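You operate a simulated robot arm through the tools that you are given. There is no shell and no other tool. Be economical: measure what you need, move in short steps, check, and stop when the job is done.

You are at the controls of a simulated robot arm. One attempt, no reset.

## Task
Latch the loose guard and bring the yellow plate to the loading place.
Fine: latch first, hands clear of the top, drive off again. The guards stay shut.

It is judged by the outcome, as a careful person would: the job done as asked, and still so three seconds after it is handed in. It fails if anything else is knocked over, pushed out of place, dropped, spilled or broken.

## Robot
A 6-joint arm with a two-finger parallel gripper on a trunk, on a base that drives. Base frame: it is fixed to the floor where the robot stands at the start and does not move with it; the origin is under the middle of the robot, x ahead of it, y to its left, z up. Units: m, rad, N and s.
With the tool pointing down near the work surface it reaches from about 0.1 to 0.72 m from the robot's upright axis, wherever it stands. Its first joint turns from -2.897 to 2.897 rad. Payload 3.91 kg.
The tool frame sits at the grasp point between the pads (the TCP): z along the fingers, y along the line on which they close. The tips reach 0.03 m beyond it. Largest opening 0.11 m; finger width 0.02, thickness 0.01; the body of the gripper, 0.048 by 0.112 m, starts 0.055 m behind the TCP.
Orientation is told as [roll, pitch, yaw] about the base's x, y, z axes, in that order, counted from this pose: with the fingers straight down and closing along the base's y, the tool's x points along the base's -x, its y along +y and its z along -z.

## Interface
- The arm moves only by the tool step_arm. Its argument "rows" is a list of rows, each a list of 7 numbers: the turn, a rotation vector about the tool's x, y, z in units of 5 degrees (1.0 is 5 degrees), then the shift along the tool's x, y, z in units of 50 mm (1.0 is 50 mm), then the gripper command, from -1 (shut) to 1 (fully open), values between in proportion. In form: [[wx, wy, wz, x, y, z, hand], ...]. A call has 1 to 10 rows; each row shifts and turns the commanded pose from where the row before left it, along the tool's axes as they then stand. A call with a number of a shift or a turn outside -1 to 1 is refused whole. Rows are played at 5 a second. More than 0.05 m and 0.15 rad between two rows, or a gripper value outside its range, and nothing of the call is played. A pose out of reach is approached as far as the arm can. The call stops where the force on the tool passes 60 N (or 10 N more than at its start, if that is more) or the arm is blocked; 0.2 s more then pass. Each finger travels about 0.045 m/s and halts on what it meets, pressing with about 23 N; the grip force reading is that of the motor and also rises with nothing between the fingers. The clock runs only during rows and for 0.2 s after the last one: add rows that do not move to give the fingers time. The reply holds the time, the measured pose of the TCP, the force on the tool along the base axes, the opening and the grip force, in the units named above and with some noise, with the torque about the TCP (base axes, N m) and any sound that the robot's microphone picked up.
- Cameras (640 x 400 px; columns grow to the right, rows downward): "scene" is now at [-0.0088, 0.1051, 1.6487]; the picture's right is [-0.63, -0.77, 0.00], its down [-0.29, 0.23, -0.93] and it looks along [0.72, -0.59, -0.37] (base axes); focal length 285 px, centre (320, 200). "wrist" rides on the gripper at [0.077, 0.007, -0.115] in the tool frame; the picture's right is [-0.09, 1.00, 0.00], its down [-0.80, -0.07, -0.59] and it looks along [-0.59, -0.05, 0.80] (tool axes); focal length 270 px, centre (320, 200). There is no depth. A picture from a camera that has moved, and an enlarged one, comes with that camera's place and axes in the base frame and with its lens.
- capture(camera): a new picture of that camera. The clock stands still meanwhile.
- lift_body(by): slides the trunk up (or, below 0, down) by that many m; the arm and the scene camera ride with it, the base frame stays. It gives what a move gives, with no picture.
- roll_base(legs): drives the robot by 1 to 6 legs, each [ahead, turn to the left] in m and rad, along the robot's own axes; the way and the turn of a leg run together, so that a leg with both is an arc; at most 1.5 m and 3.142 rad a leg. The arm and the cameras ride along, it lands a little off, and it stops where it bumps. It gives what a move gives.
- pan_tilt(pan, tilt): turns the head with the scene camera to pan (to the left, within 2.705 rad either way) and tilt (down, from -0.506 to 1.204), counted from straight ahead of the robot. It gives what a move gives.
- inspect(camera, box): a new picture of the part [left, top, right, bottom] of that camera's present view, enlarged. The clock stands still meanwhile.
- finish_job(): hands the job in; it is judged then, once.

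Work in short steps. Places have to be worked out from the pictures, the camera data and where the tool is seen: move nearer, look again, correct. Check each grasp and each placing, and mend what went wrong. You have 120 turns and 82 pictures in all, those below and enlarged ones among them. Open the gripper and draw the arm clear of the work before you hand the job in, unless the task says otherwise; then end with one line.

The tools are called after "Emit:" as name(argument=value, ...) on one line, values as JSON. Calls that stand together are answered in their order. step_arm: Moves the arm, as the interface text tells. Its arguments: {"type":"object","properties":{"rows":{"type":"array","items":{"type":"array","items":{"type":"number"}}}},"required":["rows"]} The other tools are called the same way: lift_body (by) slides the trunk up or down; roll_base (legs) drives the base; pan_tilt (pan, tilt) turns the head that bears the scene camera; capture (camera) takes a picture; inspect (camera, box) takes an enlarged picture of a part of a camera's view; finish_job () hands the job in.

At the start:

```text
time_s: 0.0
tcp_pos: [0.2993, -0.1768, 1.5381]
orientation: [0.007, -0.001, -1.055]
force: [-20.1, 48.2, 2.2]
ft_torque: [-3.9, -1.6, 0.84]
grip_width: 0.1101
finger_force: 0.0
trunk travel left (down, up): [-0.575, 0.035]
robot x, y, heading: [0.0001, -0.0021, 0.0]
head pan, tilt: [-0.684, 0.386]
```

scene: 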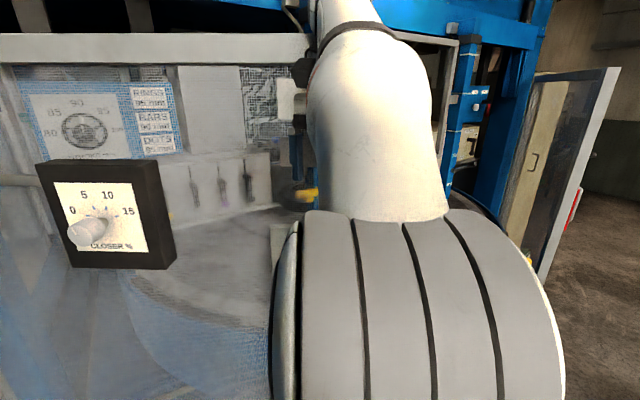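
wrist: 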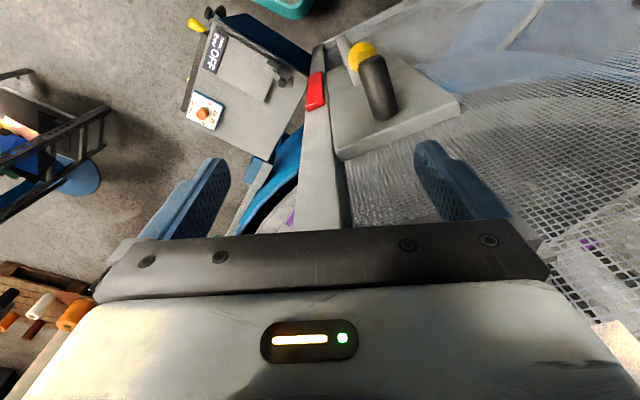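

The start reading shows a 50 N force on the tool, so it may already be touching something. I'll look around with the head before moving.

Emit:
pan_tilt(pan=0.0, tilt=0.5)

Emit:
capture(camera="scene")

Emit:
pan_tilt(pan=-1.5, tilt=0.5)

Emit:
capture(camera="scene")

```text
time_s: 1.1
tcp_pos: [0.3002, -0.1769, 1.5382]
orientation: [0.009, 0.001, -1.055]
force: [-22.1, 47.4, -10.7]
ft_torque: [-4.14, -1.73, 0.79]
grip_width: 0.1102
finger_force: 0.0
trunk travel left (down, up): [-0.575, 0.035]
robot x, y, heading: [0.0013, 0.0021, -0.0]
head pan, tilt: [0.0, 0.499]
```

```text
79 pictures are left
camera scene: at [0.0106, 0.1631, 1.6378], right [0.0, -1.0, 0.01], down [-0.48, -0.01, -0.88], along [0.88, 0.0, -0.48], focal length 285 px, centre (320, 200)
```

scene: 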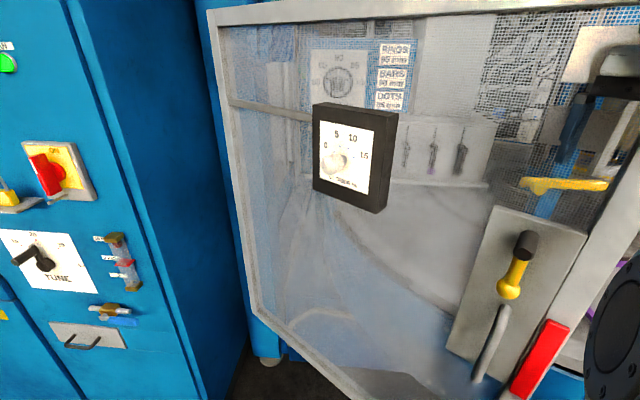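

```text
time_s: 2.7
tcp_pos: [0.3009, -0.1776, 1.5373]
orientation: [0.008, 0.001, -1.055]
force: [-19.7, 45.6, 1.3]
ft_torque: [-3.63, -1.6, 0.81]
grip_width: 0.1098
finger_force: 0.2
trunk travel left (down, up): [-0.575, 0.035]
robot x, y, heading: [0.0006, 0.0012, 0.004]
head pan, tilt: [-1.499, 0.499]
```

```text
78 pictures are left
camera scene: at [-0.074, 0.0724, 1.6383], right [-1.0, -0.07, 0.0], down [-0.03, 0.47, -0.88], along [0.07, -0.88, -0.47], focal length 285 px, centre (320, 200)
```

scene: 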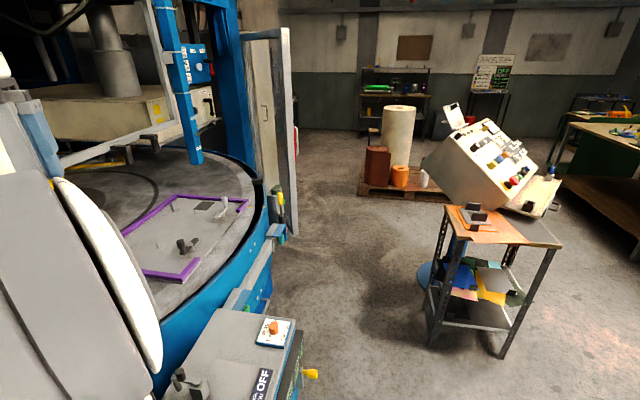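

There's a rotary machine here with guards, controls and a placard ("DRIVE OFF"?). I'll look at the rest of the surroundings.

Emit:
inspect(camera="scene", box=[120, 180, 320, 400])

Emit:
inspect(camera="wrist", box=[160, 0, 480, 200])

Emit:
inspect(camera="scene", box=[400, 40, 640, 240])

Emit:
pan_tilt(pan=0.9, tilt=0.4)

Emit:
capture(camera="scene")

Emit:
pan_tilt(pan=0.0, tilt=0.0)

Emit:
capture(camera="scene")

```text
1.82 times, centred on (220, 290) of scene
camera zoom: at [-0.074, 0.0724, 1.6383], right [-1.0, -0.07, 0.0], down [-0.03, 0.47, -0.88], along [0.07, -0.88, -0.47], focal length 519 px, centre (502, 36)
```

zoom: 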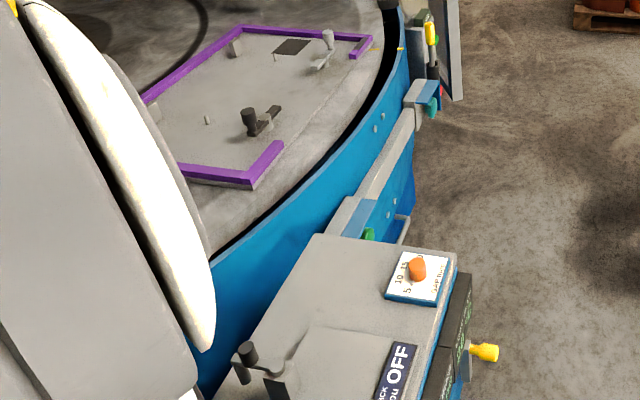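

```text
2.00 times, centred on (320, 100) of wrist
camera zoom: at [0.2671, -0.1079, 1.652], right [0.91, 0.41, 0.01], down [0.33, -0.73, 0.59], along [0.25, -0.54, -0.8], focal length 541 px, centre (320, 400)
```

zoom: 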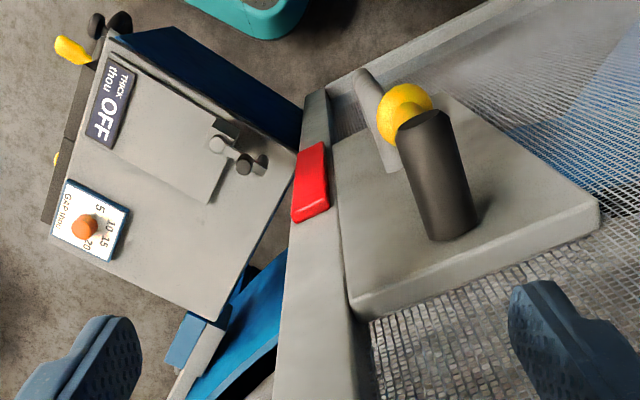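

```text
2.00 times, centred on (520, 140) of scene
camera zoom: at [-0.074, 0.0724, 1.6383], right [-1.0, -0.07, 0.0], down [-0.03, 0.47, -0.88], along [0.07, -0.88, -0.47], focal length 571 px, centre (-80, 320)
```

zoom: 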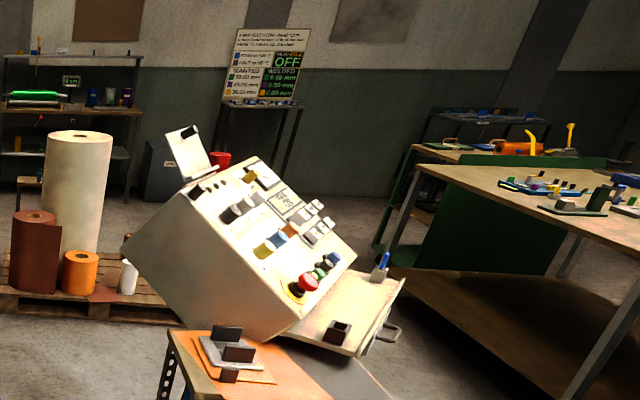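

```text
time_s: 4.9
tcp_pos: [0.2996, -0.1771, 1.5361]
orientation: [0.007, -0.001, -1.057]
force: [-18.8, 45.8, 4.6]
ft_torque: [-3.65, -1.62, 0.81]
grip_width: 0.11
finger_force: 0.0
trunk travel left (down, up): [-0.575, 0.035]
robot x, y, heading: [-0.0026, 0.0033, 0.002]
head pan, tilt: [0.901, 0.4]
```

```text
74 pictures are left
camera scene: at [-0.0229, 0.2358, 1.6463], right [0.78, -0.62, 0.01], down [-0.24, -0.31, -0.92], along [0.57, 0.72, -0.39], focal length 285 px, centre (320, 200)
```

scene: 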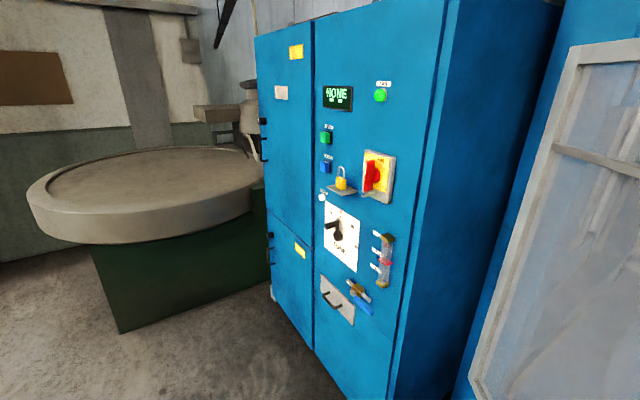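

```text
time_s: 6.1
tcp_pos: [0.2991, -0.1769, 1.5372]
orientation: [0.007, 0.001, -1.056]
force: [-19.5, 45.4, 4.5]
ft_torque: [-3.68, -1.6, 0.83]
grip_width: 0.11
finger_force: 0.1
trunk travel left (down, up): [-0.575, 0.035]
robot x, y, heading: [-0.0014, -0.0036, 0.0]
head pan, tilt: [0.0, 0.0]
```

```text
73 pictures are left
camera scene: at [0.0093, 0.1636, 1.6839], right [0.0, -1.0, 0.01], down [0.0, -0.01, -1.0], along [1.0, 0.0, 0.0], focal length 285 px, centre (320, 200)
```

scene: 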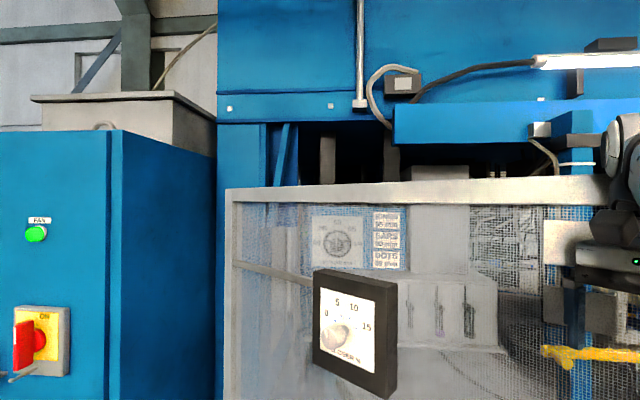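

The force on the tool points along its +x at about 0.08 m behind the TCP, so the gripper body may be leaning on the guard. I'll look closely at the latch plate and the signs.

Emit:
pan_tilt(pan=-0.25, tilt=0.6)

Emit:
capture(camera="scene")

Emit:
inspect(camera="wrist", box=[260, 20, 500, 170])

Emit:
pan_tilt(pan=-1.5, tilt=0.2)

Emit:
inspect(camera="scene", box=[460, 100, 560, 180])

```text
time_s: 7.1
tcp_pos: [0.2992, -0.1766, 1.537]
orientation: [0.006, 0.0, -1.055]
force: [-21.1, 47.9, -0.7]
ft_torque: [-4.4, -1.91, 0.8]
grip_width: 0.1103
finger_force: 0.0
trunk travel left (down, up): [-0.575, 0.035]
robot x, y, heading: [-0.0, 0.0002, 0.002]
head pan, tilt: [-0.25, 0.6]
```

```text
72 pictures are left
camera scene: at [0.0051, 0.1413, 1.629], right [-0.25, -0.97, 0.01], down [-0.54, 0.13, -0.83], along [0.8, -0.21, -0.56], focal length 285 px, centre (320, 200)
```

scene: 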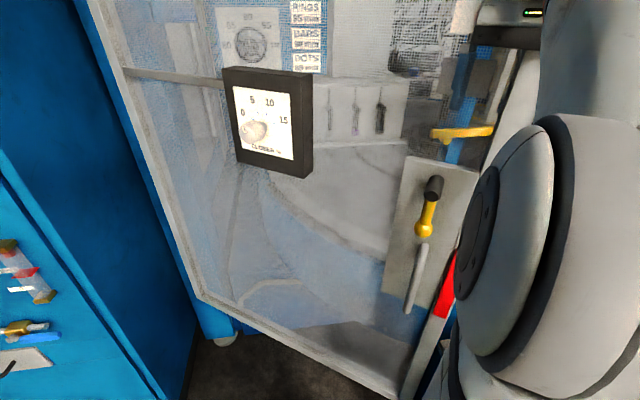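

```text
2.67 times, centred on (380, 95) of wrist
camera zoom: at [0.2669, -0.108, 1.652], right [0.91, 0.41, 0.01], down [0.33, -0.73, 0.59], along [0.25, -0.54, -0.8], focal length 721 px, centre (160, 480)
```

zoom: 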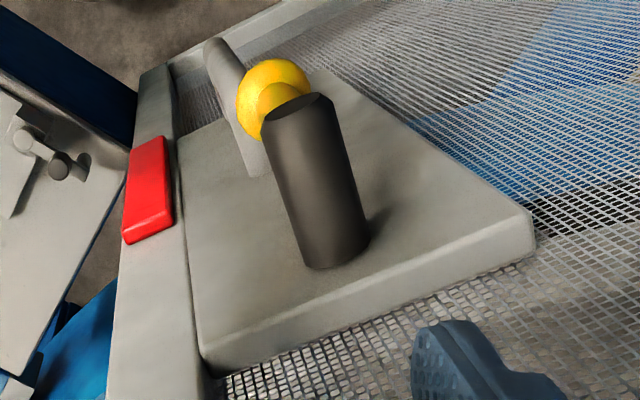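

```text
time_s: 8.5
tcp_pos: [0.2987, -0.177, 1.5359]
orientation: [0.006, 0.001, -1.057]
force: [-20.2, 44.3, 2.5]
ft_torque: [-3.64, -1.62, 0.79]
grip_width: 0.11
finger_force: 0.1
trunk travel left (down, up): [-0.575, 0.035]
robot x, y, heading: [0.0011, -0.002, 0.001]
head pan, tilt: [-1.499, 0.201]
```

```text
5.00 times, centred on (510, 140) of scene
camera zoom: at [-0.074, 0.0704, 1.6659], right [-1.0, -0.07, 0.0], down [-0.01, 0.19, -0.98], along [0.07, -0.98, -0.19], focal length 1427 px, centre (-630, 500)
```

zoom: 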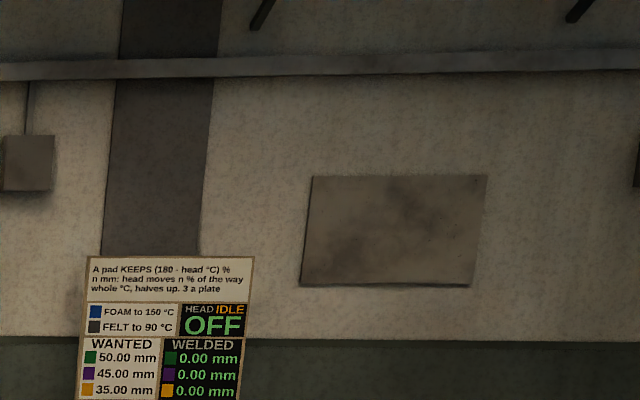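

The guard has a latch plate with a yellow-ball handle on a black stub. Next I'll read the board, the desk and the cabinet in detail.

Emit:
inspect(camera="scene", box=[400, 130, 560, 230])

Emit:
inspect(camera="scene", box=[420, 180, 580, 300])

Emit:
pan_tilt(pan=0.9, tilt=0.4)

Emit:
inspect(camera="scene", box=[240, 60, 440, 200])

Emit:
inspect(camera="scene", box=[290, 190, 430, 330])

Emit:
pan_tilt(pan=-0.75, tilt=1.0)

Emit:
capture(camera="scene")

```text
4.00 times, centred on (480, 180) of scene
camera zoom: at [-0.074, 0.0704, 1.6659], right [-1.0, -0.07, 0.0], down [-0.01, 0.19, -0.98], along [0.07, -0.98, -0.19], focal length 1141 px, centre (-320, 280)
```

zoom: 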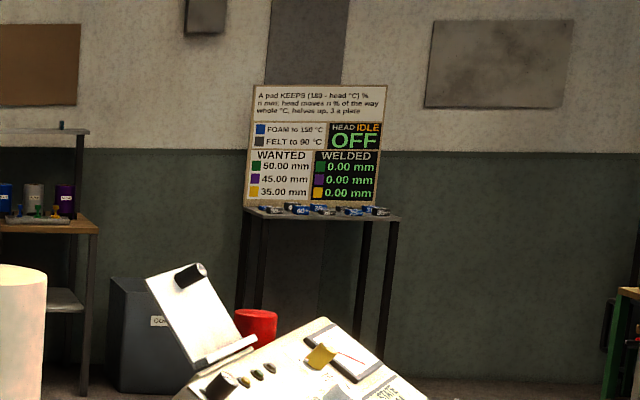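

```text
3.33 times, centred on (500, 240) of scene
camera zoom: at [-0.074, 0.0704, 1.6659], right [-1.0, -0.07, 0.0], down [-0.01, 0.19, -0.98], along [0.07, -0.98, -0.19], focal length 951 px, centre (-280, 67)
```

zoom: 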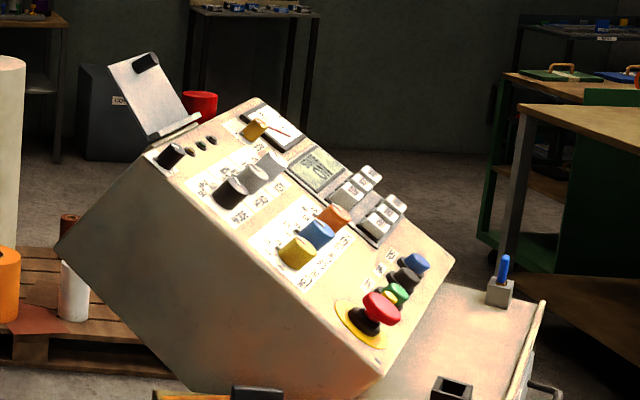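

```text
time_s: 10.7
tcp_pos: [0.2995, -0.1769, 1.5374]
orientation: [0.007, -0.001, -1.055]
force: [-20.4, 45.0, 2.1]
ft_torque: [-3.58, -1.65, 0.76]
grip_width: 0.1103
finger_force: 0.1
trunk travel left (down, up): [-0.575, 0.035]
robot x, y, heading: [0.002, 0.0001, 0.002]
head pan, tilt: [0.901, 0.4]
```

```text
2.86 times, centred on (340, 130) of scene
camera zoom: at [-0.0233, 0.2357, 1.6463], right [0.78, -0.62, 0.01], down [-0.24, -0.31, -0.92], along [0.57, 0.72, -0.39], focal length 815 px, centre (263, 400)
```

zoom: 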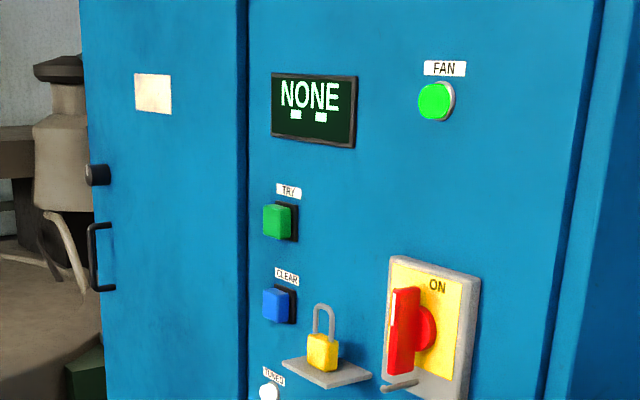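

```text
2.86 times, centred on (360, 260) of scene
camera zoom: at [-0.0233, 0.2357, 1.6463], right [0.78, -0.62, 0.01], down [-0.24, -0.31, -0.92], along [0.57, 0.72, -0.39], focal length 815 px, centre (206, 29)
```

zoom: 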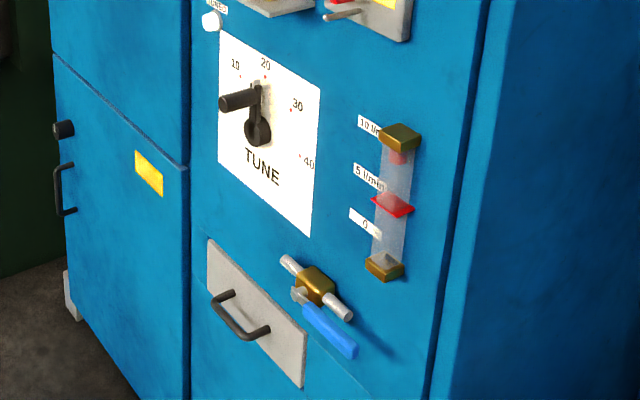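

```text
time_s: 12.4
tcp_pos: [0.2991, -0.1778, 1.5362]
orientation: [0.007, 0.001, -1.054]
force: [-20.3, 44.9, 2.5]
ft_torque: [-3.59, -1.71, 0.79]
grip_width: 0.1099
finger_force: 0.1
trunk travel left (down, up): [-0.575, 0.035]
robot x, y, heading: [-0.0009, 0.0022, 0.001]
head pan, tilt: [-0.75, 1.0]
```

```text
65 pictures are left
camera scene: at [-0.0297, 0.1152, 1.597], right [-0.68, -0.73, 0.0], down [-0.61, 0.57, -0.55], along [0.4, -0.37, -0.84], focal length 285 px, centre (320, 200)
```

scene: 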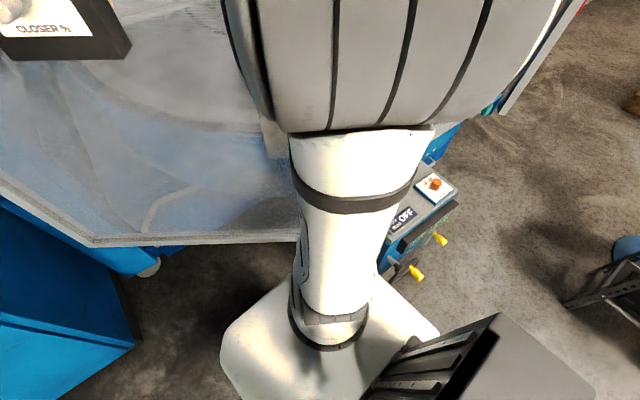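

The red strip triangulates to about (0.31, -0.22, 1.17), so the guard's free edge is right under the gripper. I'll look at the gripper against the guard edge and at the table behind it.

Emit:
pan_tilt(pan=-0.85, tilt=0.1)

Emit:
capture(camera="scene")

Emit:
pan_tilt(pan=-1.2, tilt=0.45)

Emit:
capture(camera="scene")

```text
time_s: 13.6
tcp_pos: [0.2996, -0.1768, 1.5366]
orientation: [0.007, 0.0, -1.056]
force: [-21.5, 45.3, -1.4]
ft_torque: [-4.22, -1.97, 0.74]
grip_width: 0.1102
finger_force: 0.1
trunk travel left (down, up): [-0.575, 0.035]
robot x, y, heading: [0.0014, -0.0001, 0.002]
head pan, tilt: [-0.85, 0.099]
```

```text
64 pictures are left
camera scene: at [-0.0202, 0.0942, 1.6753], right [-0.75, -0.66, 0.0], down [-0.06, 0.07, -1.0], along [0.66, -0.75, -0.09], focal length 285 px, centre (320, 200)
```

scene: 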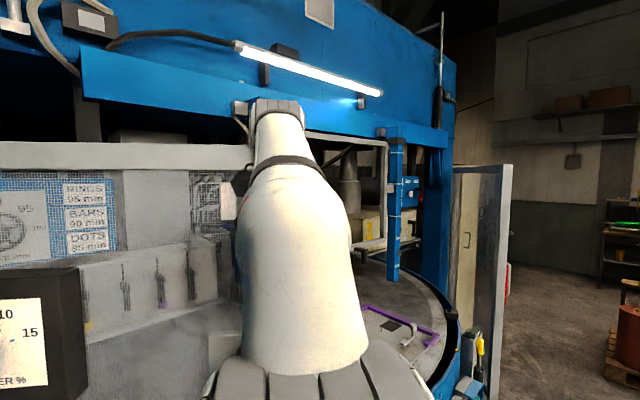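

```text
time_s: 14.4
tcp_pos: [0.2993, -0.1777, 1.5371]
orientation: [0.004, -0.002, -1.056]
force: [-20.5, 44.8, 3.0]
ft_torque: [-3.58, -1.71, 0.72]
grip_width: 0.11
finger_force: 0.1
trunk travel left (down, up): [-0.575, 0.035]
robot x, y, heading: [0.0037, 0.0004, -0.001]
head pan, tilt: [-1.201, 0.45]
```

```text
63 pictures are left
camera scene: at [-0.0476, 0.0774, 1.6428], right [-0.93, -0.36, 0.0], down [-0.15, 0.4, -0.9], along [0.33, -0.84, -0.43], focal length 285 px, centre (320, 200)
```

scene: 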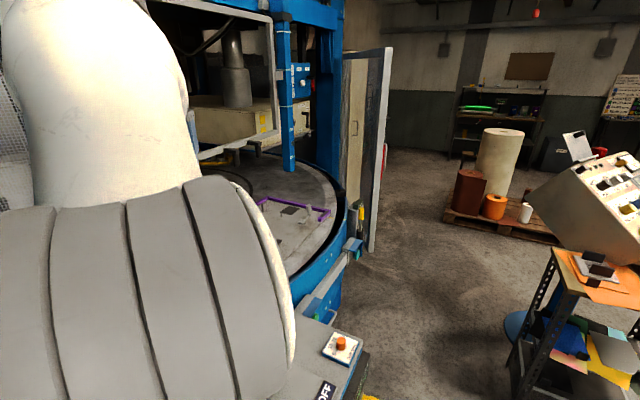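

I estimate the left guard's free edge at (0.31, -0.22) and its hinge at about (0.85, 0.44). I'll test the contact by backing off 10 mm along tool +x and watching the force.

Emit:
step_arm(rows=[[0, 0, 0, 0.1, 0, 0, 1], [0, 0, 0, 0.1, 0, 0, 1], [0, 0, 0, 0, 0, 0, 1]])

Emit:
capture(camera="wrist")

```text
time_s: 15.2
tcp_pos: [0.2985, -0.1771, 1.5354]
orientation: [0.008, 0.006, -1.058]
force: [-6.8, 11.1, 5.8]
ft_torque: [-1.3, -0.82, 0.17]
grip_width: 0.11
finger_force: 0.0
trunk travel left (down, up): [-0.575, 0.035]
robot x, y, heading: [-0.0014, -0.0028, 0.004]
head pan, tilt: [-1.201, 0.45]
```

```text
62 pictures are left
camera wrist: at [0.2662, -0.1085, 1.6499], right [0.91, 0.41, 0.01], down [0.33, -0.74, 0.59], along [0.25, -0.53, -0.81], focal length 270 px, centre (320, 200)
```

wrist: 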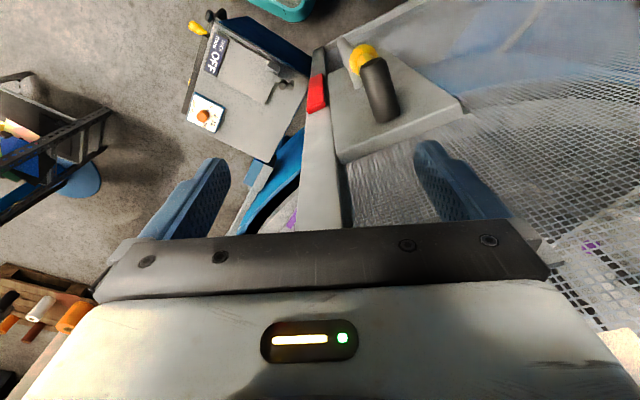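

The force fell to about 13 N with almost no motion: a stiff contact, so the guard seems to be against its stop. I'll back off a bit more.

Emit:
step_arm(rows=[[0, 0, 0, 0.2, 0, 0, 1], [0, 0, 0, 0.2, 0, 0, 1], [0, 0, 0, 0, 0, 0, 1], [0, 0, 0, 0, 0, 0, 1]])

Emit:
capture(camera="wrist")

```text
time_s: 16.2
tcp_pos: [0.289, -0.1629, 1.5343]
orientation: [0.007, 0.008, -1.057]
force: [-1.3, -0.3, -0.6]
ft_torque: [0.03, -0.02, -0.01]
grip_width: 0.1101
finger_force: 0.0
trunk travel left (down, up): [-0.575, 0.035]
robot x, y, heading: [0.0015, 0.0033, -0.001]
head pan, tilt: [-1.201, 0.45]
```

```text
61 pictures are left
camera wrist: at [0.2574, -0.0943, 1.6496], right [0.91, 0.41, 0.01], down [0.33, -0.74, 0.59], along [0.25, -0.53, -0.81], focal length 270 px, centre (320, 200)
```

wrist: 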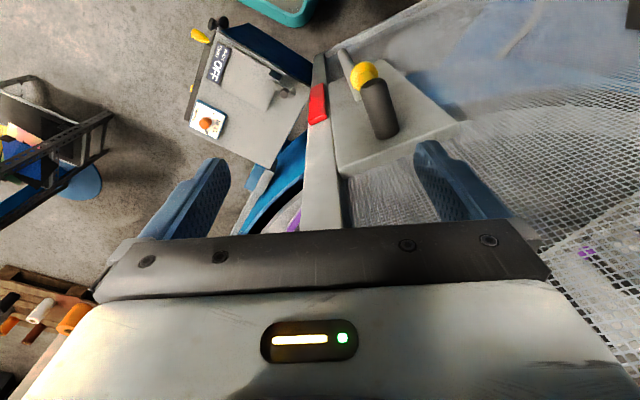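

Contact is released and the guard stayed put. Before backing the base for a full view, I'll check what's behind me.

Emit:
pan_tilt(pan=2.6, tilt=0.5)

Emit:
capture(camera="scene")

Emit:
pan_tilt(pan=-2.6, tilt=0.5)

Emit:
capture(camera="scene")

```text
time_s: 19.4
tcp_pos: [0.289, -0.1619, 1.5348]
orientation: [0.008, 0.008, -1.055]
force: [-0.7, 0.2, -0.4]
ft_torque: [0.02, -0.01, 0.0]
grip_width: 0.11
finger_force: 0.0
trunk travel left (down, up): [-0.575, 0.035]
robot x, y, heading: [0.0025, 0.0004, 0.002]
head pan, tilt: [2.601, 0.499]
```

```text
60 pictures are left
camera scene: at [-0.1528, 0.1981, 1.639], right [0.52, 0.86, 0.0], down [0.41, -0.25, -0.88], along [-0.75, 0.45, -0.48], focal length 285 px, centre (320, 200)
```

scene: 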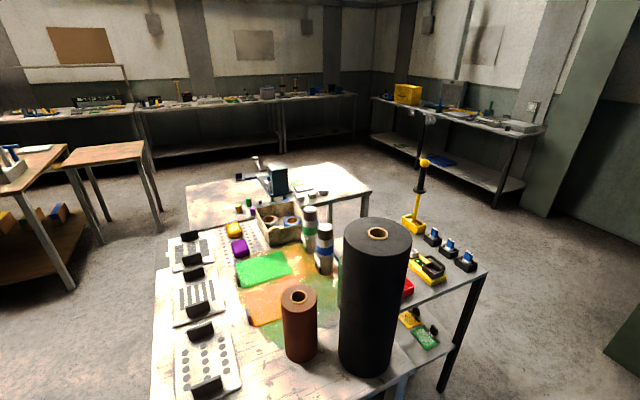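

```text
time_s: 23.4
tcp_pos: [0.2901, -0.1627, 1.5353]
orientation: [0.007, 0.008, -1.055]
force: [0.0, -0.4, -0.4]
ft_torque: [-0.01, -0.06, 0.02]
grip_width: 0.11
finger_force: 0.1
trunk travel left (down, up): [-0.575, 0.035]
robot x, y, heading: [-0.0021, -0.0042, 0.001]
head pan, tilt: [-2.601, 0.499]
```

```text
59 pictures are left
camera scene: at [-0.1528, 0.1043, 1.639], right [-0.52, 0.86, 0.0], down [0.41, 0.25, -0.88], along [-0.75, -0.45, -0.48], focal length 285 px, centre (320, 200)
```

scene: 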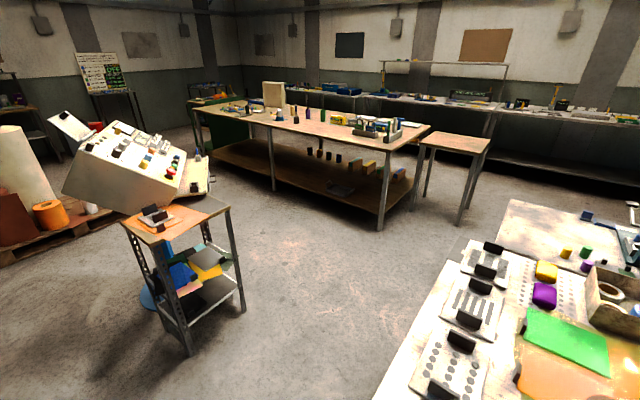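

The bench behind sits close, at about x = -0.5, so I can only back up a little. First I'll zoom in on the latch from the scene camera.

Emit:
pan_tilt(pan=-0.35, tilt=0.35)

Emit:
inspect(camera="scene", box=[280, 50, 520, 310])

```text
time_s: 25.5
tcp_pos: [0.2892, -0.1623, 1.5331]
orientation: [0.007, 0.007, -1.055]
force: [0.2, 1.3, 0.1]
ft_torque: [-0.01, -0.03, 0.01]
grip_width: 0.1096
finger_force: 0.0
trunk travel left (down, up): [-0.575, 0.035]
robot x, y, heading: [0.0004, 0.0019, -0.0]
head pan, tilt: [-0.351, 0.351]
```

```text
1.54 times, centred on (400, 180) of scene
camera zoom: at [0.0126, 0.1192, 1.6527], right [-0.34, -0.94, 0.0], down [-0.32, 0.12, -0.94], along [0.88, -0.32, -0.34], focal length 439 px, centre (197, 231)
```

zoom: 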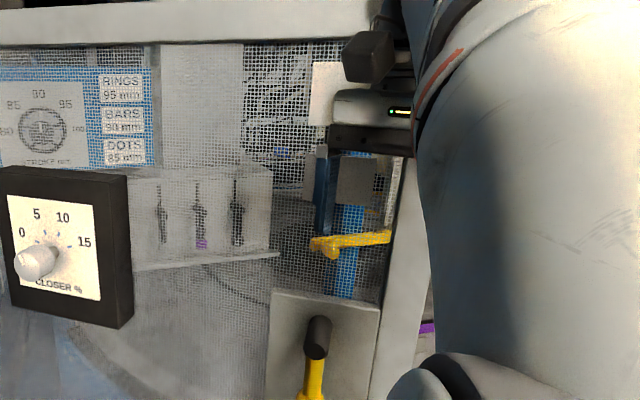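

There's a yellow bar with a knob at about (0.36, -0.16, 1.48), possibly the real latch arm and currently hidden by my finger. I'll draw the arm back from the guard to see it.

Emit:
step_arm(rows=[[0, 0, 0, 1, 0, 0, 1], [0, 0, 0, 1, 0, -0.5, 1], [0, 0, 0, 0, 0, 0, 1]])

Emit:
capture(camera="wrist")

Emit:
capture(camera="scene")

```text
refused: row 2 steps farther than a row can; nothing moved
```

```text
57 pictures are left
camera wrist: at [0.2574, -0.0941, 1.6496], right [0.91, 0.41, 0.01], down [0.33, -0.74, 0.59], along [0.25, -0.53, -0.81], focal length 270 px, centre (320, 200)
```

wrist: 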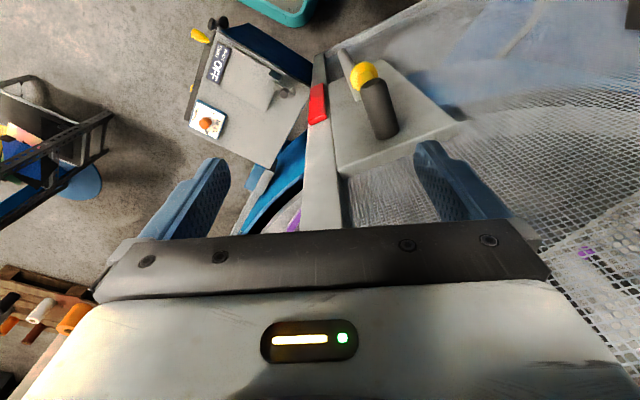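

```text
56 pictures are left
camera scene: at [0.0126, 0.1192, 1.6527], right [-0.34, -0.94, 0.0], down [-0.32, 0.12, -0.94], along [0.88, -0.32, -0.34], focal length 285 px, centre (320, 200)
```

scene: 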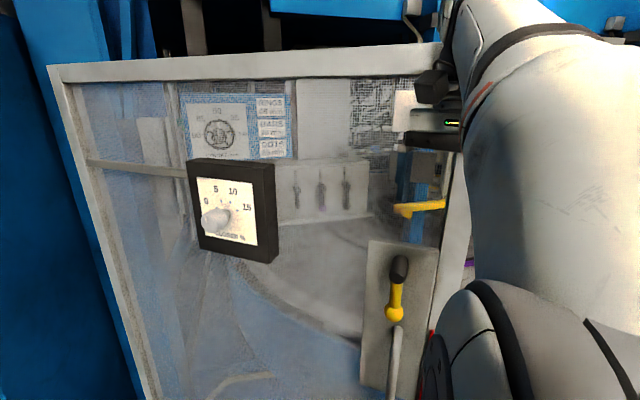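

One row combined too much motion; I'll use single-axis rows.

Emit:
step_arm(rows=[[0, 0, 0, 0.9, 0, 0, 1], [0, 0, 0, 0.9, 0, 0, 1], [0, 0, 0, 0.9, 0, 0, 1], [0, 0, 0, 0, 0, 0, 1]])

Emit:
capture(camera="wrist")

Emit:
capture(camera="scene")

```text
time_s: 26.5
tcp_pos: [0.2329, -0.0483, 1.5126]
orientation: [0.008, 0.009, -1.056]
force: [0.5, 0.6, 0.0]
ft_torque: [0.01, 0.03, -0.03]
grip_width: 0.1101
finger_force: 0.2
out of reach, approached as far as the arm can: row 1, 2, 3
trunk travel left (down, up): [-0.575, 0.035]
robot x, y, heading: [0.0021, -0.0013, 0.0]
head pan, tilt: [-0.351, 0.351]
```

```text
55 pictures are left
camera wrist: at [0.2001, 0.0201, 1.6282], right [0.91, 0.41, 0.01], down [0.33, -0.74, 0.59], along [0.25, -0.53, -0.81], focal length 270 px, centre (320, 200)
```

wrist: 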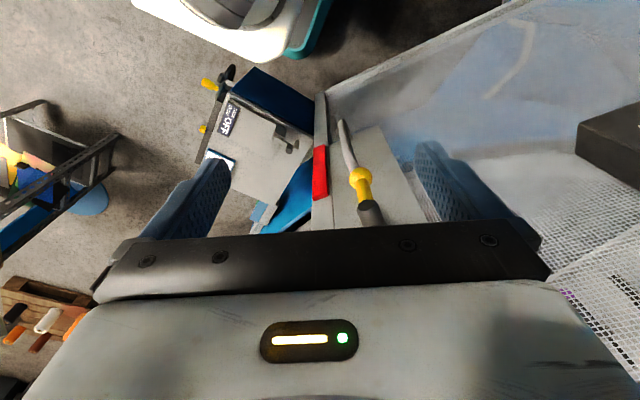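

```text
54 pictures are left
camera scene: at [0.0136, 0.1192, 1.6527], right [-0.34, -0.94, 0.0], down [-0.32, 0.12, -0.94], along [0.88, -0.32, -0.34], focal length 285 px, centre (320, 200)
```

scene: 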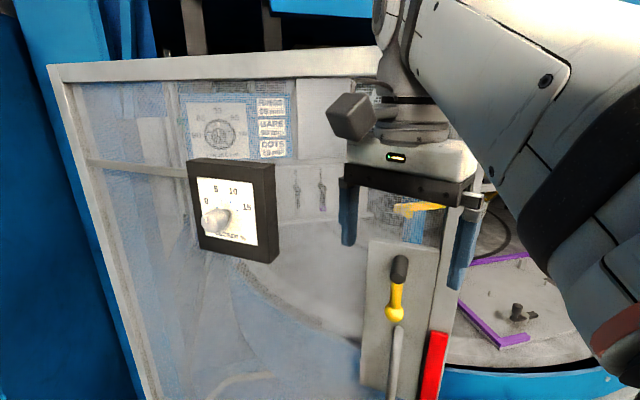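

The latch is clearly the plate with a crank (yellow arm, black grip pointing up). The right guard has the same device, so I'll zoom in on its latched state for comparison.

Emit:
pan_tilt(pan=-1.3, tilt=0.4)

Emit:
inspect(camera="scene", box=[260, 60, 420, 300])

Emit:
inspect(camera="scene", box=[310, 180, 390, 260])

```text
time_s: 27.8
tcp_pos: [0.2314, -0.0477, 1.5126]
orientation: [0.011, 0.006, -1.057]
force: [0.1, -0.1, 0.0]
ft_torque: [0.0, 0.0, -0.01]
grip_width: 0.1103
finger_force: 0.1
trunk travel left (down, up): [-0.575, 0.035]
robot x, y, heading: [-0.0007, 0.0044, 0.002]
head pan, tilt: [-1.3, 0.4]
```

```text
1.67 times, centred on (340, 180) of scene
camera zoom: at [-0.0501, 0.062, 1.6482], right [-0.96, -0.27, 0.0], down [-0.1, 0.37, -0.92], along [0.25, -0.89, -0.39], focal length 476 px, centre (287, 233)
```

zoom: 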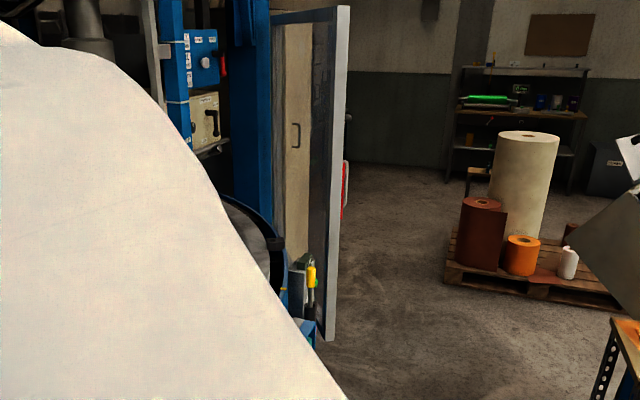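

```text
5.00 times, centred on (350, 220) of scene
camera zoom: at [-0.0501, 0.062, 1.6482], right [-0.96, -0.27, 0.0], down [-0.1, 0.37, -0.92], along [0.25, -0.89, -0.39], focal length 1427 px, centre (170, 100)
```

zoom: 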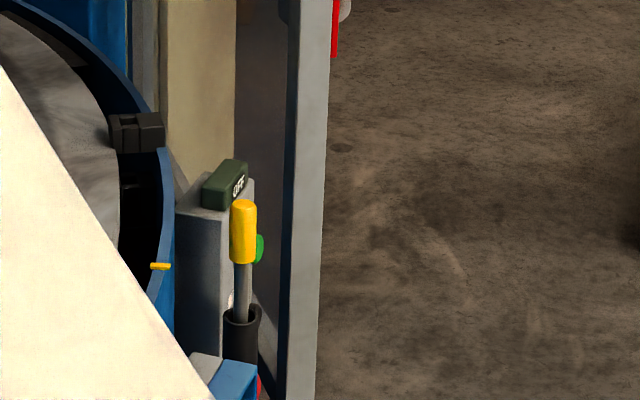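

That right post carries the drive control: an OFF display, a yellow lever and green/red buttons. Now a close zoom on the latch crank.

Emit:
pan_tilt(pan=-0.5, tilt=0.6)

Emit:
inspect(camera="scene", box=[280, 100, 440, 300])

```text
time_s: 28.9
tcp_pos: [0.2313, -0.0487, 1.5138]
orientation: [0.009, 0.006, -1.056]
force: [0.0, 0.2, 0.1]
ft_torque: [-0.01, -0.03, 0.01]
grip_width: 0.11
finger_force: 0.1
trunk travel left (down, up): [-0.575, 0.035]
robot x, y, heading: [0.0011, 0.001, -0.003]
head pan, tilt: [-0.499, 0.6]
```

```text
2.00 times, centred on (360, 200) of scene
camera zoom: at [0.0027, 0.1089, 1.6299], right [-0.48, -0.88, 0.0], down [-0.5, 0.27, -0.83], along [0.72, -0.4, -0.56], focal length 571 px, centre (240, 200)
```

zoom: 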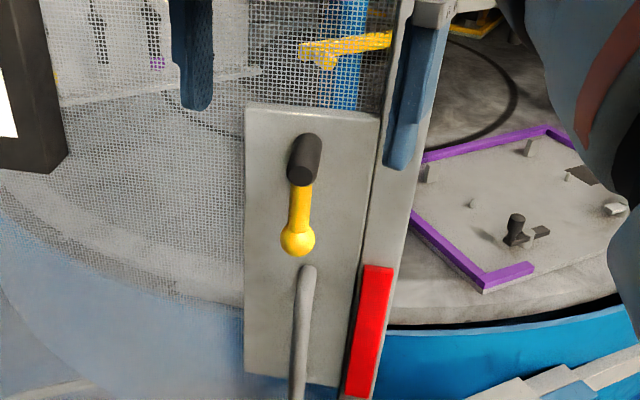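

The pivot is the yellow ball at about (0.34, -0.14, 1.30), with the black grip 0.1 m above it sticking out from the guard. I'll align the tool with the guard (yaw about -0.69), narrow the opening and approach above the grip.

Emit:
step_arm(rows=[[0, 0, -1, 0, 0, 0, 0.2], [0, 0, -1, 0, 0, 0, 0.2], [0, 0, -1, 0, 0, 0, 0.2], [0, 0, -1, 0, 0, 0, 0.2], [0, 0, -0.2, -0.7, 0, 0, 0.2], [0, 0, 0, -0.7, 0, 0, 0.2], [0, 0, 0, 0, 0, 0, 0.2]])

Emit:
capture(camera="wrist")

```text
time_s: 30.5
tcp_pos: [0.2842, -0.0924, 1.5108]
orientation: [0.012, 0.004, -0.688]
force: [0.1, -0.5, 0.3]
ft_torque: [-0.03, -0.02, -0.01]
grip_width: 0.0659
finger_force: 0.0
trunk travel left (down, up): [-0.575, 0.035]
robot x, y, heading: [-0.0003, 0.0003, 0.0]
head pan, tilt: [-0.499, 0.6]
```

```text
50 pictures are left
camera wrist: at [0.2296, -0.04, 1.6254], right [0.7, 0.71, 0.01], down [0.57, -0.57, 0.59], along [0.43, -0.41, -0.81], focal length 270 px, centre (320, 200)
```

wrist: 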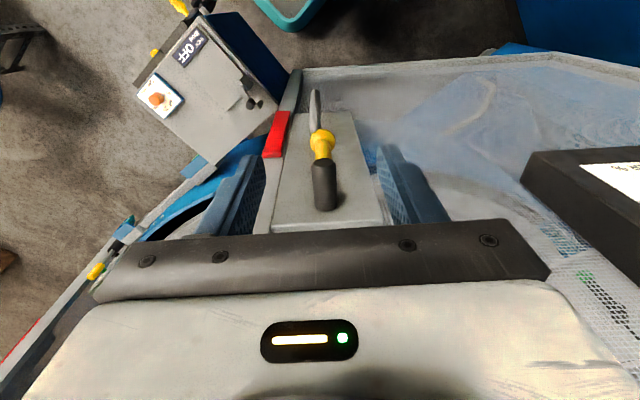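

The view confirms alignment: the grip sits centred between the fingers, with its tip at about (0.32, -0.125, 1.40). I'll lower the trunk 0.11 m to grip height while still standing off.

Emit:
lift_body(by=-0.11)

Emit:
capture(camera="wrist")

```text
time_s: 31.9
tcp_pos: [0.2858, -0.0926, 1.4001]
orientation: [0.01, 0.005, -0.689]
force: [0.5, -0.9, -0.3]
ft_torque: [0.03, 0.01, 0.02]
grip_width: 0.0661
finger_force: 0.1
trunk travel left (down, up): [-0.465, 0.145]
robot x, y, heading: [0.0002, 0.0, -0.002]
head pan, tilt: [-0.499, 0.6]
```

```text
49 pictures are left
camera wrist: at [0.2301, -0.0401, 1.5153], right [0.7, 0.71, 0.01], down [0.57, -0.57, 0.59], along [0.43, -0.41, -0.81], focal length 270 px, centre (320, 200)
```

wrist: 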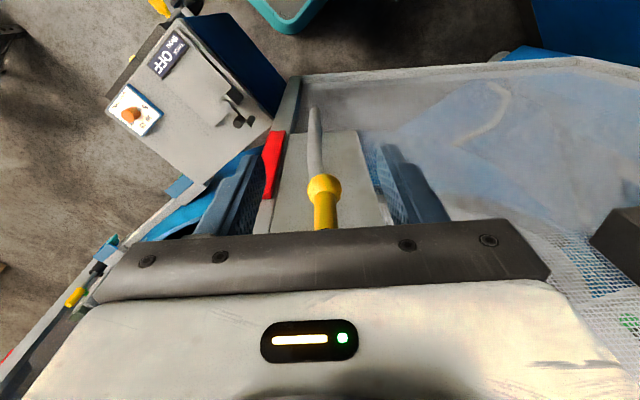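

The grip is now behind the palm as expected. I'll advance 55 mm toward the guard so the fingers straddle the grip.

Emit:
step_arm(rows=[[0, 0, 0, -0.4, 0, 0, 0.2], [0, 0, 0, -0.4, 0, 0, 0.2], [0, 0, 0, -0.3, 0, 0, 0.2], [0, 0, 0, 0, 0, 0, 0.2]])

Emit:
pan_tilt(pan=-0.5, tilt=0.5)

Emit:
inspect(camera="scene", box=[240, 100, 440, 300])

```text
time_s: 32.9
tcp_pos: [0.3285, -0.1275, 1.3999]
orientation: [0.008, 0.005, -0.69]
force: [-0.7, 0.3, 0.7]
ft_torque: [0.0, 0.01, -0.03]
grip_width: 0.0662
finger_force: 0.1
trunk travel left (down, up): [-0.465, 0.145]
robot x, y, heading: [0.0003, -0.0001, -0.001]
head pan, tilt: [-0.499, 0.6]
```

```text
time_s: 33.6
tcp_pos: [0.3288, -0.1269, 1.3998]
orientation: [0.01, 0.006, -0.688]
force: [0.5, -0.4, -0.2]
ft_torque: [0.01, -0.04, -0.02]
grip_width: 0.0658
finger_force: 0.1
trunk travel left (down, up): [-0.465, 0.145]
robot x, y, heading: [0.0034, 0.0001, -0.002]
head pan, tilt: [-0.499, 0.499]
```

```text
2.00 times, centred on (340, 200) of scene
camera zoom: at [0.005, 0.1077, 1.529], right [-0.48, -0.88, 0.0], down [-0.42, 0.23, -0.88], along [0.77, -0.42, -0.48], focal length 571 px, centre (280, 200)
```

zoom: 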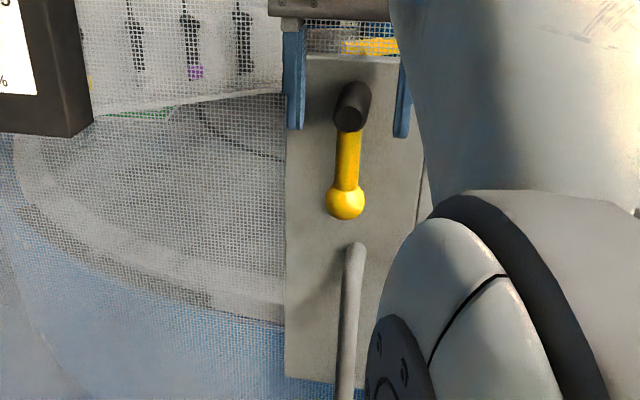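

The fingers straddle the grip with no contact. I'll narrow the opening and nudge the grip toward the guard's free edge (tool -y), along the arc, to feel which way it turns.

Emit:
step_arm(rows=[[0, 0, 0, 0, 0, 0, -0.35], [0, 0, 0, 0, 0, 0, -0.35], [0, 0, 0, 0, -0.3, 0, -0.35], [0, 0, 0, 0, -0.3, 0.03, -0.35], [0, 0, 0, 0, -0.3, 0.07, -0.35], [0, 0, 0, 0, 0, 0, -0.35]])

Emit:
inspect(camera="scene", box=[240, 100, 440, 300])

```text
time_s: 35.0
tcp_pos: [0.3049, -0.1538, 1.3958]
orientation: [0.009, 0.004, -0.686]
force: [29.6, 34.7, 16.9]
ft_torque: [1.0, -1.1, 0.22]
grip_width: 0.0943
finger_force: 23.6
trunk travel left (down, up): [-0.465, 0.145]
robot x, y, heading: [0.0016, -0.0017, 0.001]
head pan, tilt: [-0.499, 0.499]
```

```text
2.00 times, centred on (340, 200) of scene
camera zoom: at [0.0108, 0.1153, 1.5285], right [-0.48, -0.88, 0.01], down [-0.42, 0.22, -0.88], along [0.77, -0.42, -0.48], focal length 571 px, centre (280, 200)
```

zoom: 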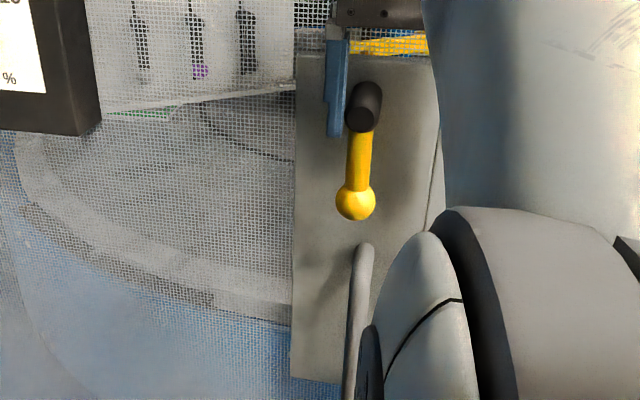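

With 45 N to the right the crank did not move, so that's its stop. I'll go back and try the other way.

Emit:
step_arm(rows=[[0, 0, 0, 0, 0.3, -0.07, -0.35], [0, 0, 0, 0, 0.3, -0.03, -0.35], [0, 0, 0, 0, 0.3, 0, -0.35], [0, 0, 0, 0, 0, 0, -0.35], [0, 0, 0, 0, 0.3, 0, -0.35], [0, 0, 0, 0, 0.3, 0.03, -0.35], [0, 0, 0, 0, 0, 0, -0.35]])

Emit:
inspect(camera="scene", box=[240, 100, 440, 300])

```text
time_s: 36.6
tcp_pos: [0.34, -0.1113, 1.4013]
orientation: [0.012, 0.001, -0.691]
force: [-33.7, -32.3, 2.9]
ft_torque: [-0.3, 1.22, -0.5]
grip_width: 0.0658
finger_force: 22.8
trunk travel left (down, up): [-0.465, 0.145]
robot x, y, heading: [-0.0009, -0.0017, 0.002]
head pan, tilt: [-0.499, 0.499]
```

```text
2.00 times, centred on (340, 200) of scene
camera zoom: at [-0.0025, 0.1011, 1.5296], right [-0.48, -0.88, -0.01], down [-0.42, 0.23, -0.88], along [0.77, -0.42, -0.48], focal length 571 px, centre (280, 200)
```

zoom: 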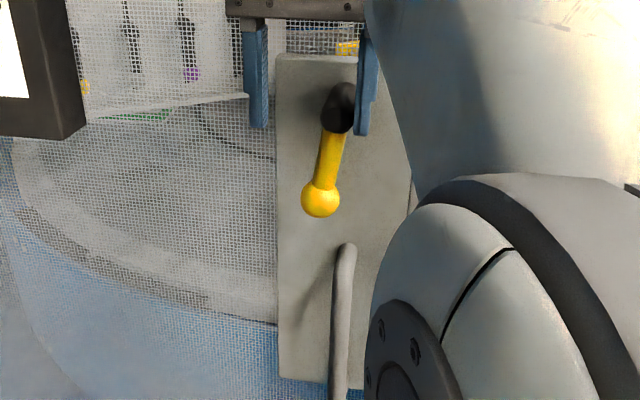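

The plate-relative picture shows the black stub stayed put while the yellow ball swung left: the stub is the pivot and the ball is the hand end. I'll back off and tilt the gripper 45° so its body clears the stub while I push the ball.

Emit:
step_arm(rows=[[0, 0, 0, 0, -0.3, 0, 0.2], [0, 0, 0, 0, -0.3, 0, 0.2], [0, 0, 0, 0, 0, 0, 0.2], [0, 0, 0, 0.6, 0, 0, 0.2], [0, 0, 0, 0.6, 0, 0, 0.2], [0, 0, 0, 0.6, 0, 0, 0.2], [0, 0, 0, 0, 0, 0, 0.2]])

Emit:
step_arm(rows=[[0, -1, 0, 0, 0, 0, 0.2], [0, -1, 0, 0, 0, 0, 0.2], [0, -1, 0, 0, 0, 0, 0.2], [0, -1, 0, 0, 0, 0, 0.2], [0, -1, 0, 0, 0, 0, 0.2], [0, -1, 0, 0, 0, 0, 0.2], [0, -1, 0, 0, 0, 0, 0.2], [0, -1, 0, 0, 0, 0, 0.2], [0, -1, 0, 0, 0, 0, 0.2], [0, 0, 0, 0, 0, 0, 0.2]])

Emit:
capture(camera="wrist")

```text
time_s: 38.2
tcp_pos: [0.2577, -0.0704, 1.3989]
orientation: [0.009, 0.007, -0.689]
force: [0.2, 0.2, -0.1]
ft_torque: [0.01, 0.0, -0.02]
grip_width: 0.0658
finger_force: 0.0
trunk travel left (down, up): [-0.465, 0.145]
robot x, y, heading: [-0.0008, -0.0003, 0.002]
head pan, tilt: [-0.499, 0.499]
```

```text
time_s: 40.0
tcp_pos: [0.3101, -0.0663, 1.3627]
orientation: [-0.126, -0.584, -0.631]
force: [0.2, -0.4, 0.3]
ft_torque: [-0.01, 0.03, -0.02]
grip_width: 0.0663
finger_force: 0.1
trunk travel left (down, up): [-0.465, 0.145]
robot x, y, heading: [-0.0015, -0.0008, -0.001]
head pan, tilt: [-0.499, 0.499]
stopped in row 9: the arm was blocked; the commanded pose is now the measured one
```

```text
45 pictures are left
camera wrist: at [0.2205, 0.0239, 1.4149], right [0.7, 0.72, -0.05], down [0.28, -0.2, 0.94], along [0.66, -0.67, -0.34], focal length 270 px, centre (320, 200)
```

wrist: 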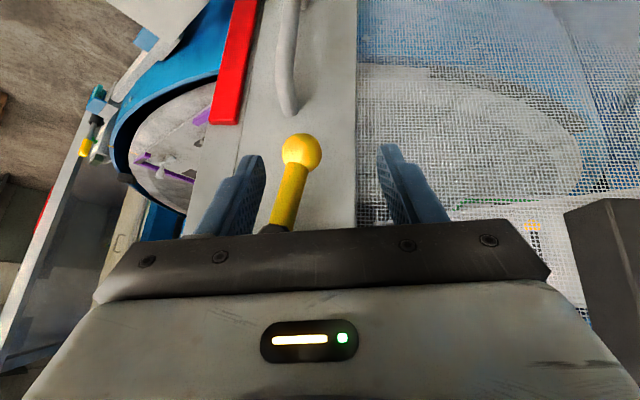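

The tilt stopped at about 34° (arm limit), but the geometry still works. The ball is at about (0.343, -0.125, 1.305); I'll align and slide the fingers forward around it.

Emit:
step_arm(rows=[[0, 0, 0, -0.28, -0.34, 0, 0.2], [0, 0, 0, 0, 0, 0.5, 0.2], [0, 0, 0, 0, 0, 0.4, 0.2], [0, 0, 0, 0, 0, 0, 0.2]])

Emit:
capture(camera="wrist")

```text
time_s: 41.0
tcp_pos: [0.3237, -0.104, 1.3401]
orientation: [-0.119, -0.586, -0.635]
force: [0.3, -0.1, 0.6]
ft_torque: [-0.05, 0.02, -0.01]
grip_width: 0.0663
finger_force: 0.1
trunk travel left (down, up): [-0.465, 0.145]
robot x, y, heading: [-0.001, 0.0024, 0.003]
head pan, tilt: [-0.499, 0.499]
```

```text
44 pictures are left
camera wrist: at [0.2335, -0.0144, 1.3903], right [0.7, 0.72, -0.05], down [0.27, -0.2, 0.94], along [0.66, -0.67, -0.33], focal length 270 px, centre (320, 200)
```

wrist: 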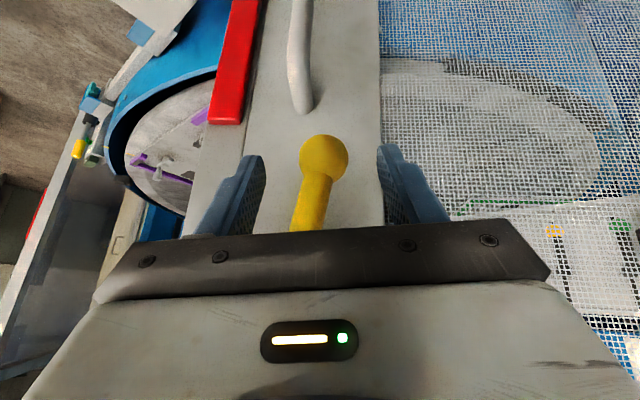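

Triangulating again puts the ball at about (0.335, -0.116, 1.312). I'll advance 25 mm and push it to the left (tool +y) in small steps.

Emit:
step_arm(rows=[[0, 0, 0, 0.15, 0, 0.3, 0.2], [0, 0, 0, 0, 0, 0.2, 0.2], [0, 0, 0, 0, 0.3, 0, 0.2], [0, 0, 0, 0, 0.3, 0, 0.2], [0, 0, 0, 0, 0.3, 0, 0.2], [0, 0, 0, 0, 0, 0, 0.2]])

Emit:
capture(camera="wrist")

```text
time_s: 42.4
tcp_pos: [0.3581, -0.0786, 1.3097]
orientation: [-0.12, -0.586, -0.632]
force: [-0.8, -0.3, 0.5]
ft_torque: [0.0, 0.02, 0.04]
grip_width: 0.0663
finger_force: 0.3
trunk travel left (down, up): [-0.465, 0.145]
robot x, y, heading: [-0.0, -0.0002, 0.001]
head pan, tilt: [-0.499, 0.499]
```

```text
43 pictures are left
camera wrist: at [0.2671, 0.0125, 1.362], right [0.7, 0.72, -0.05], down [0.27, -0.2, 0.94], along [0.66, -0.67, -0.33], focal length 270 px, centre (320, 200)
```

wrist: 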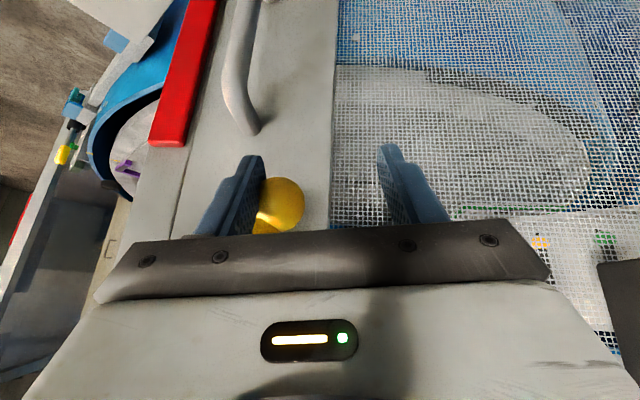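

The ball moved with almost no force (about 24° now). Past 60° pushing sideways won't work, so I'll centre on the ball and grip it to carry it round.

Emit:
step_arm(rows=[[0, 0, 0, 0, -0.34, 0.1, 0.2], [0, 0, 0, 0, 0, 0, -1], [0, 0, 0, 0, 0, 0, -1], [0, 0, 0, 0, 0, 0, -1], [0, 0, 0, 0, 0, 0, -1]])

Emit:
capture(camera="wrist")

```text
time_s: 43.6
tcp_pos: [0.3482, -0.0902, 1.3068]
orientation: [-0.121, -0.583, -0.631]
force: [-6.9, 12.6, -10.0]
ft_torque: [0.09, 0.08, 0.11]
grip_width: 0.0001
finger_force: 22.3
trunk travel left (down, up): [-0.465, 0.145]
robot x, y, heading: [-0.0001, -0.0005, 0.002]
head pan, tilt: [-0.499, 0.499]
```

```text
42 pictures are left
camera wrist: at [0.2572, -0.0006, 1.3584], right [0.7, 0.72, -0.05], down [0.27, -0.2, 0.94], along [0.66, -0.67, -0.33], focal length 270 px, centre (320, 200)
```

wrist: 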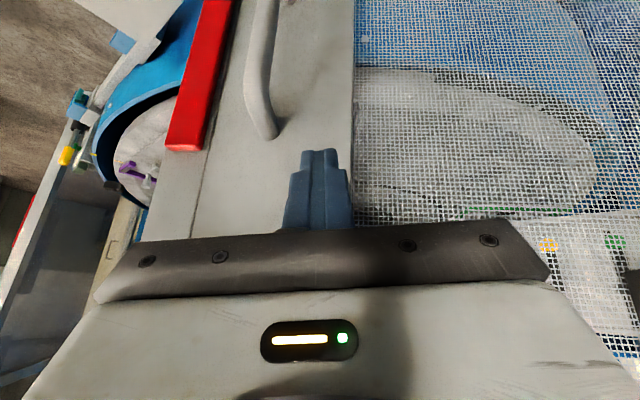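

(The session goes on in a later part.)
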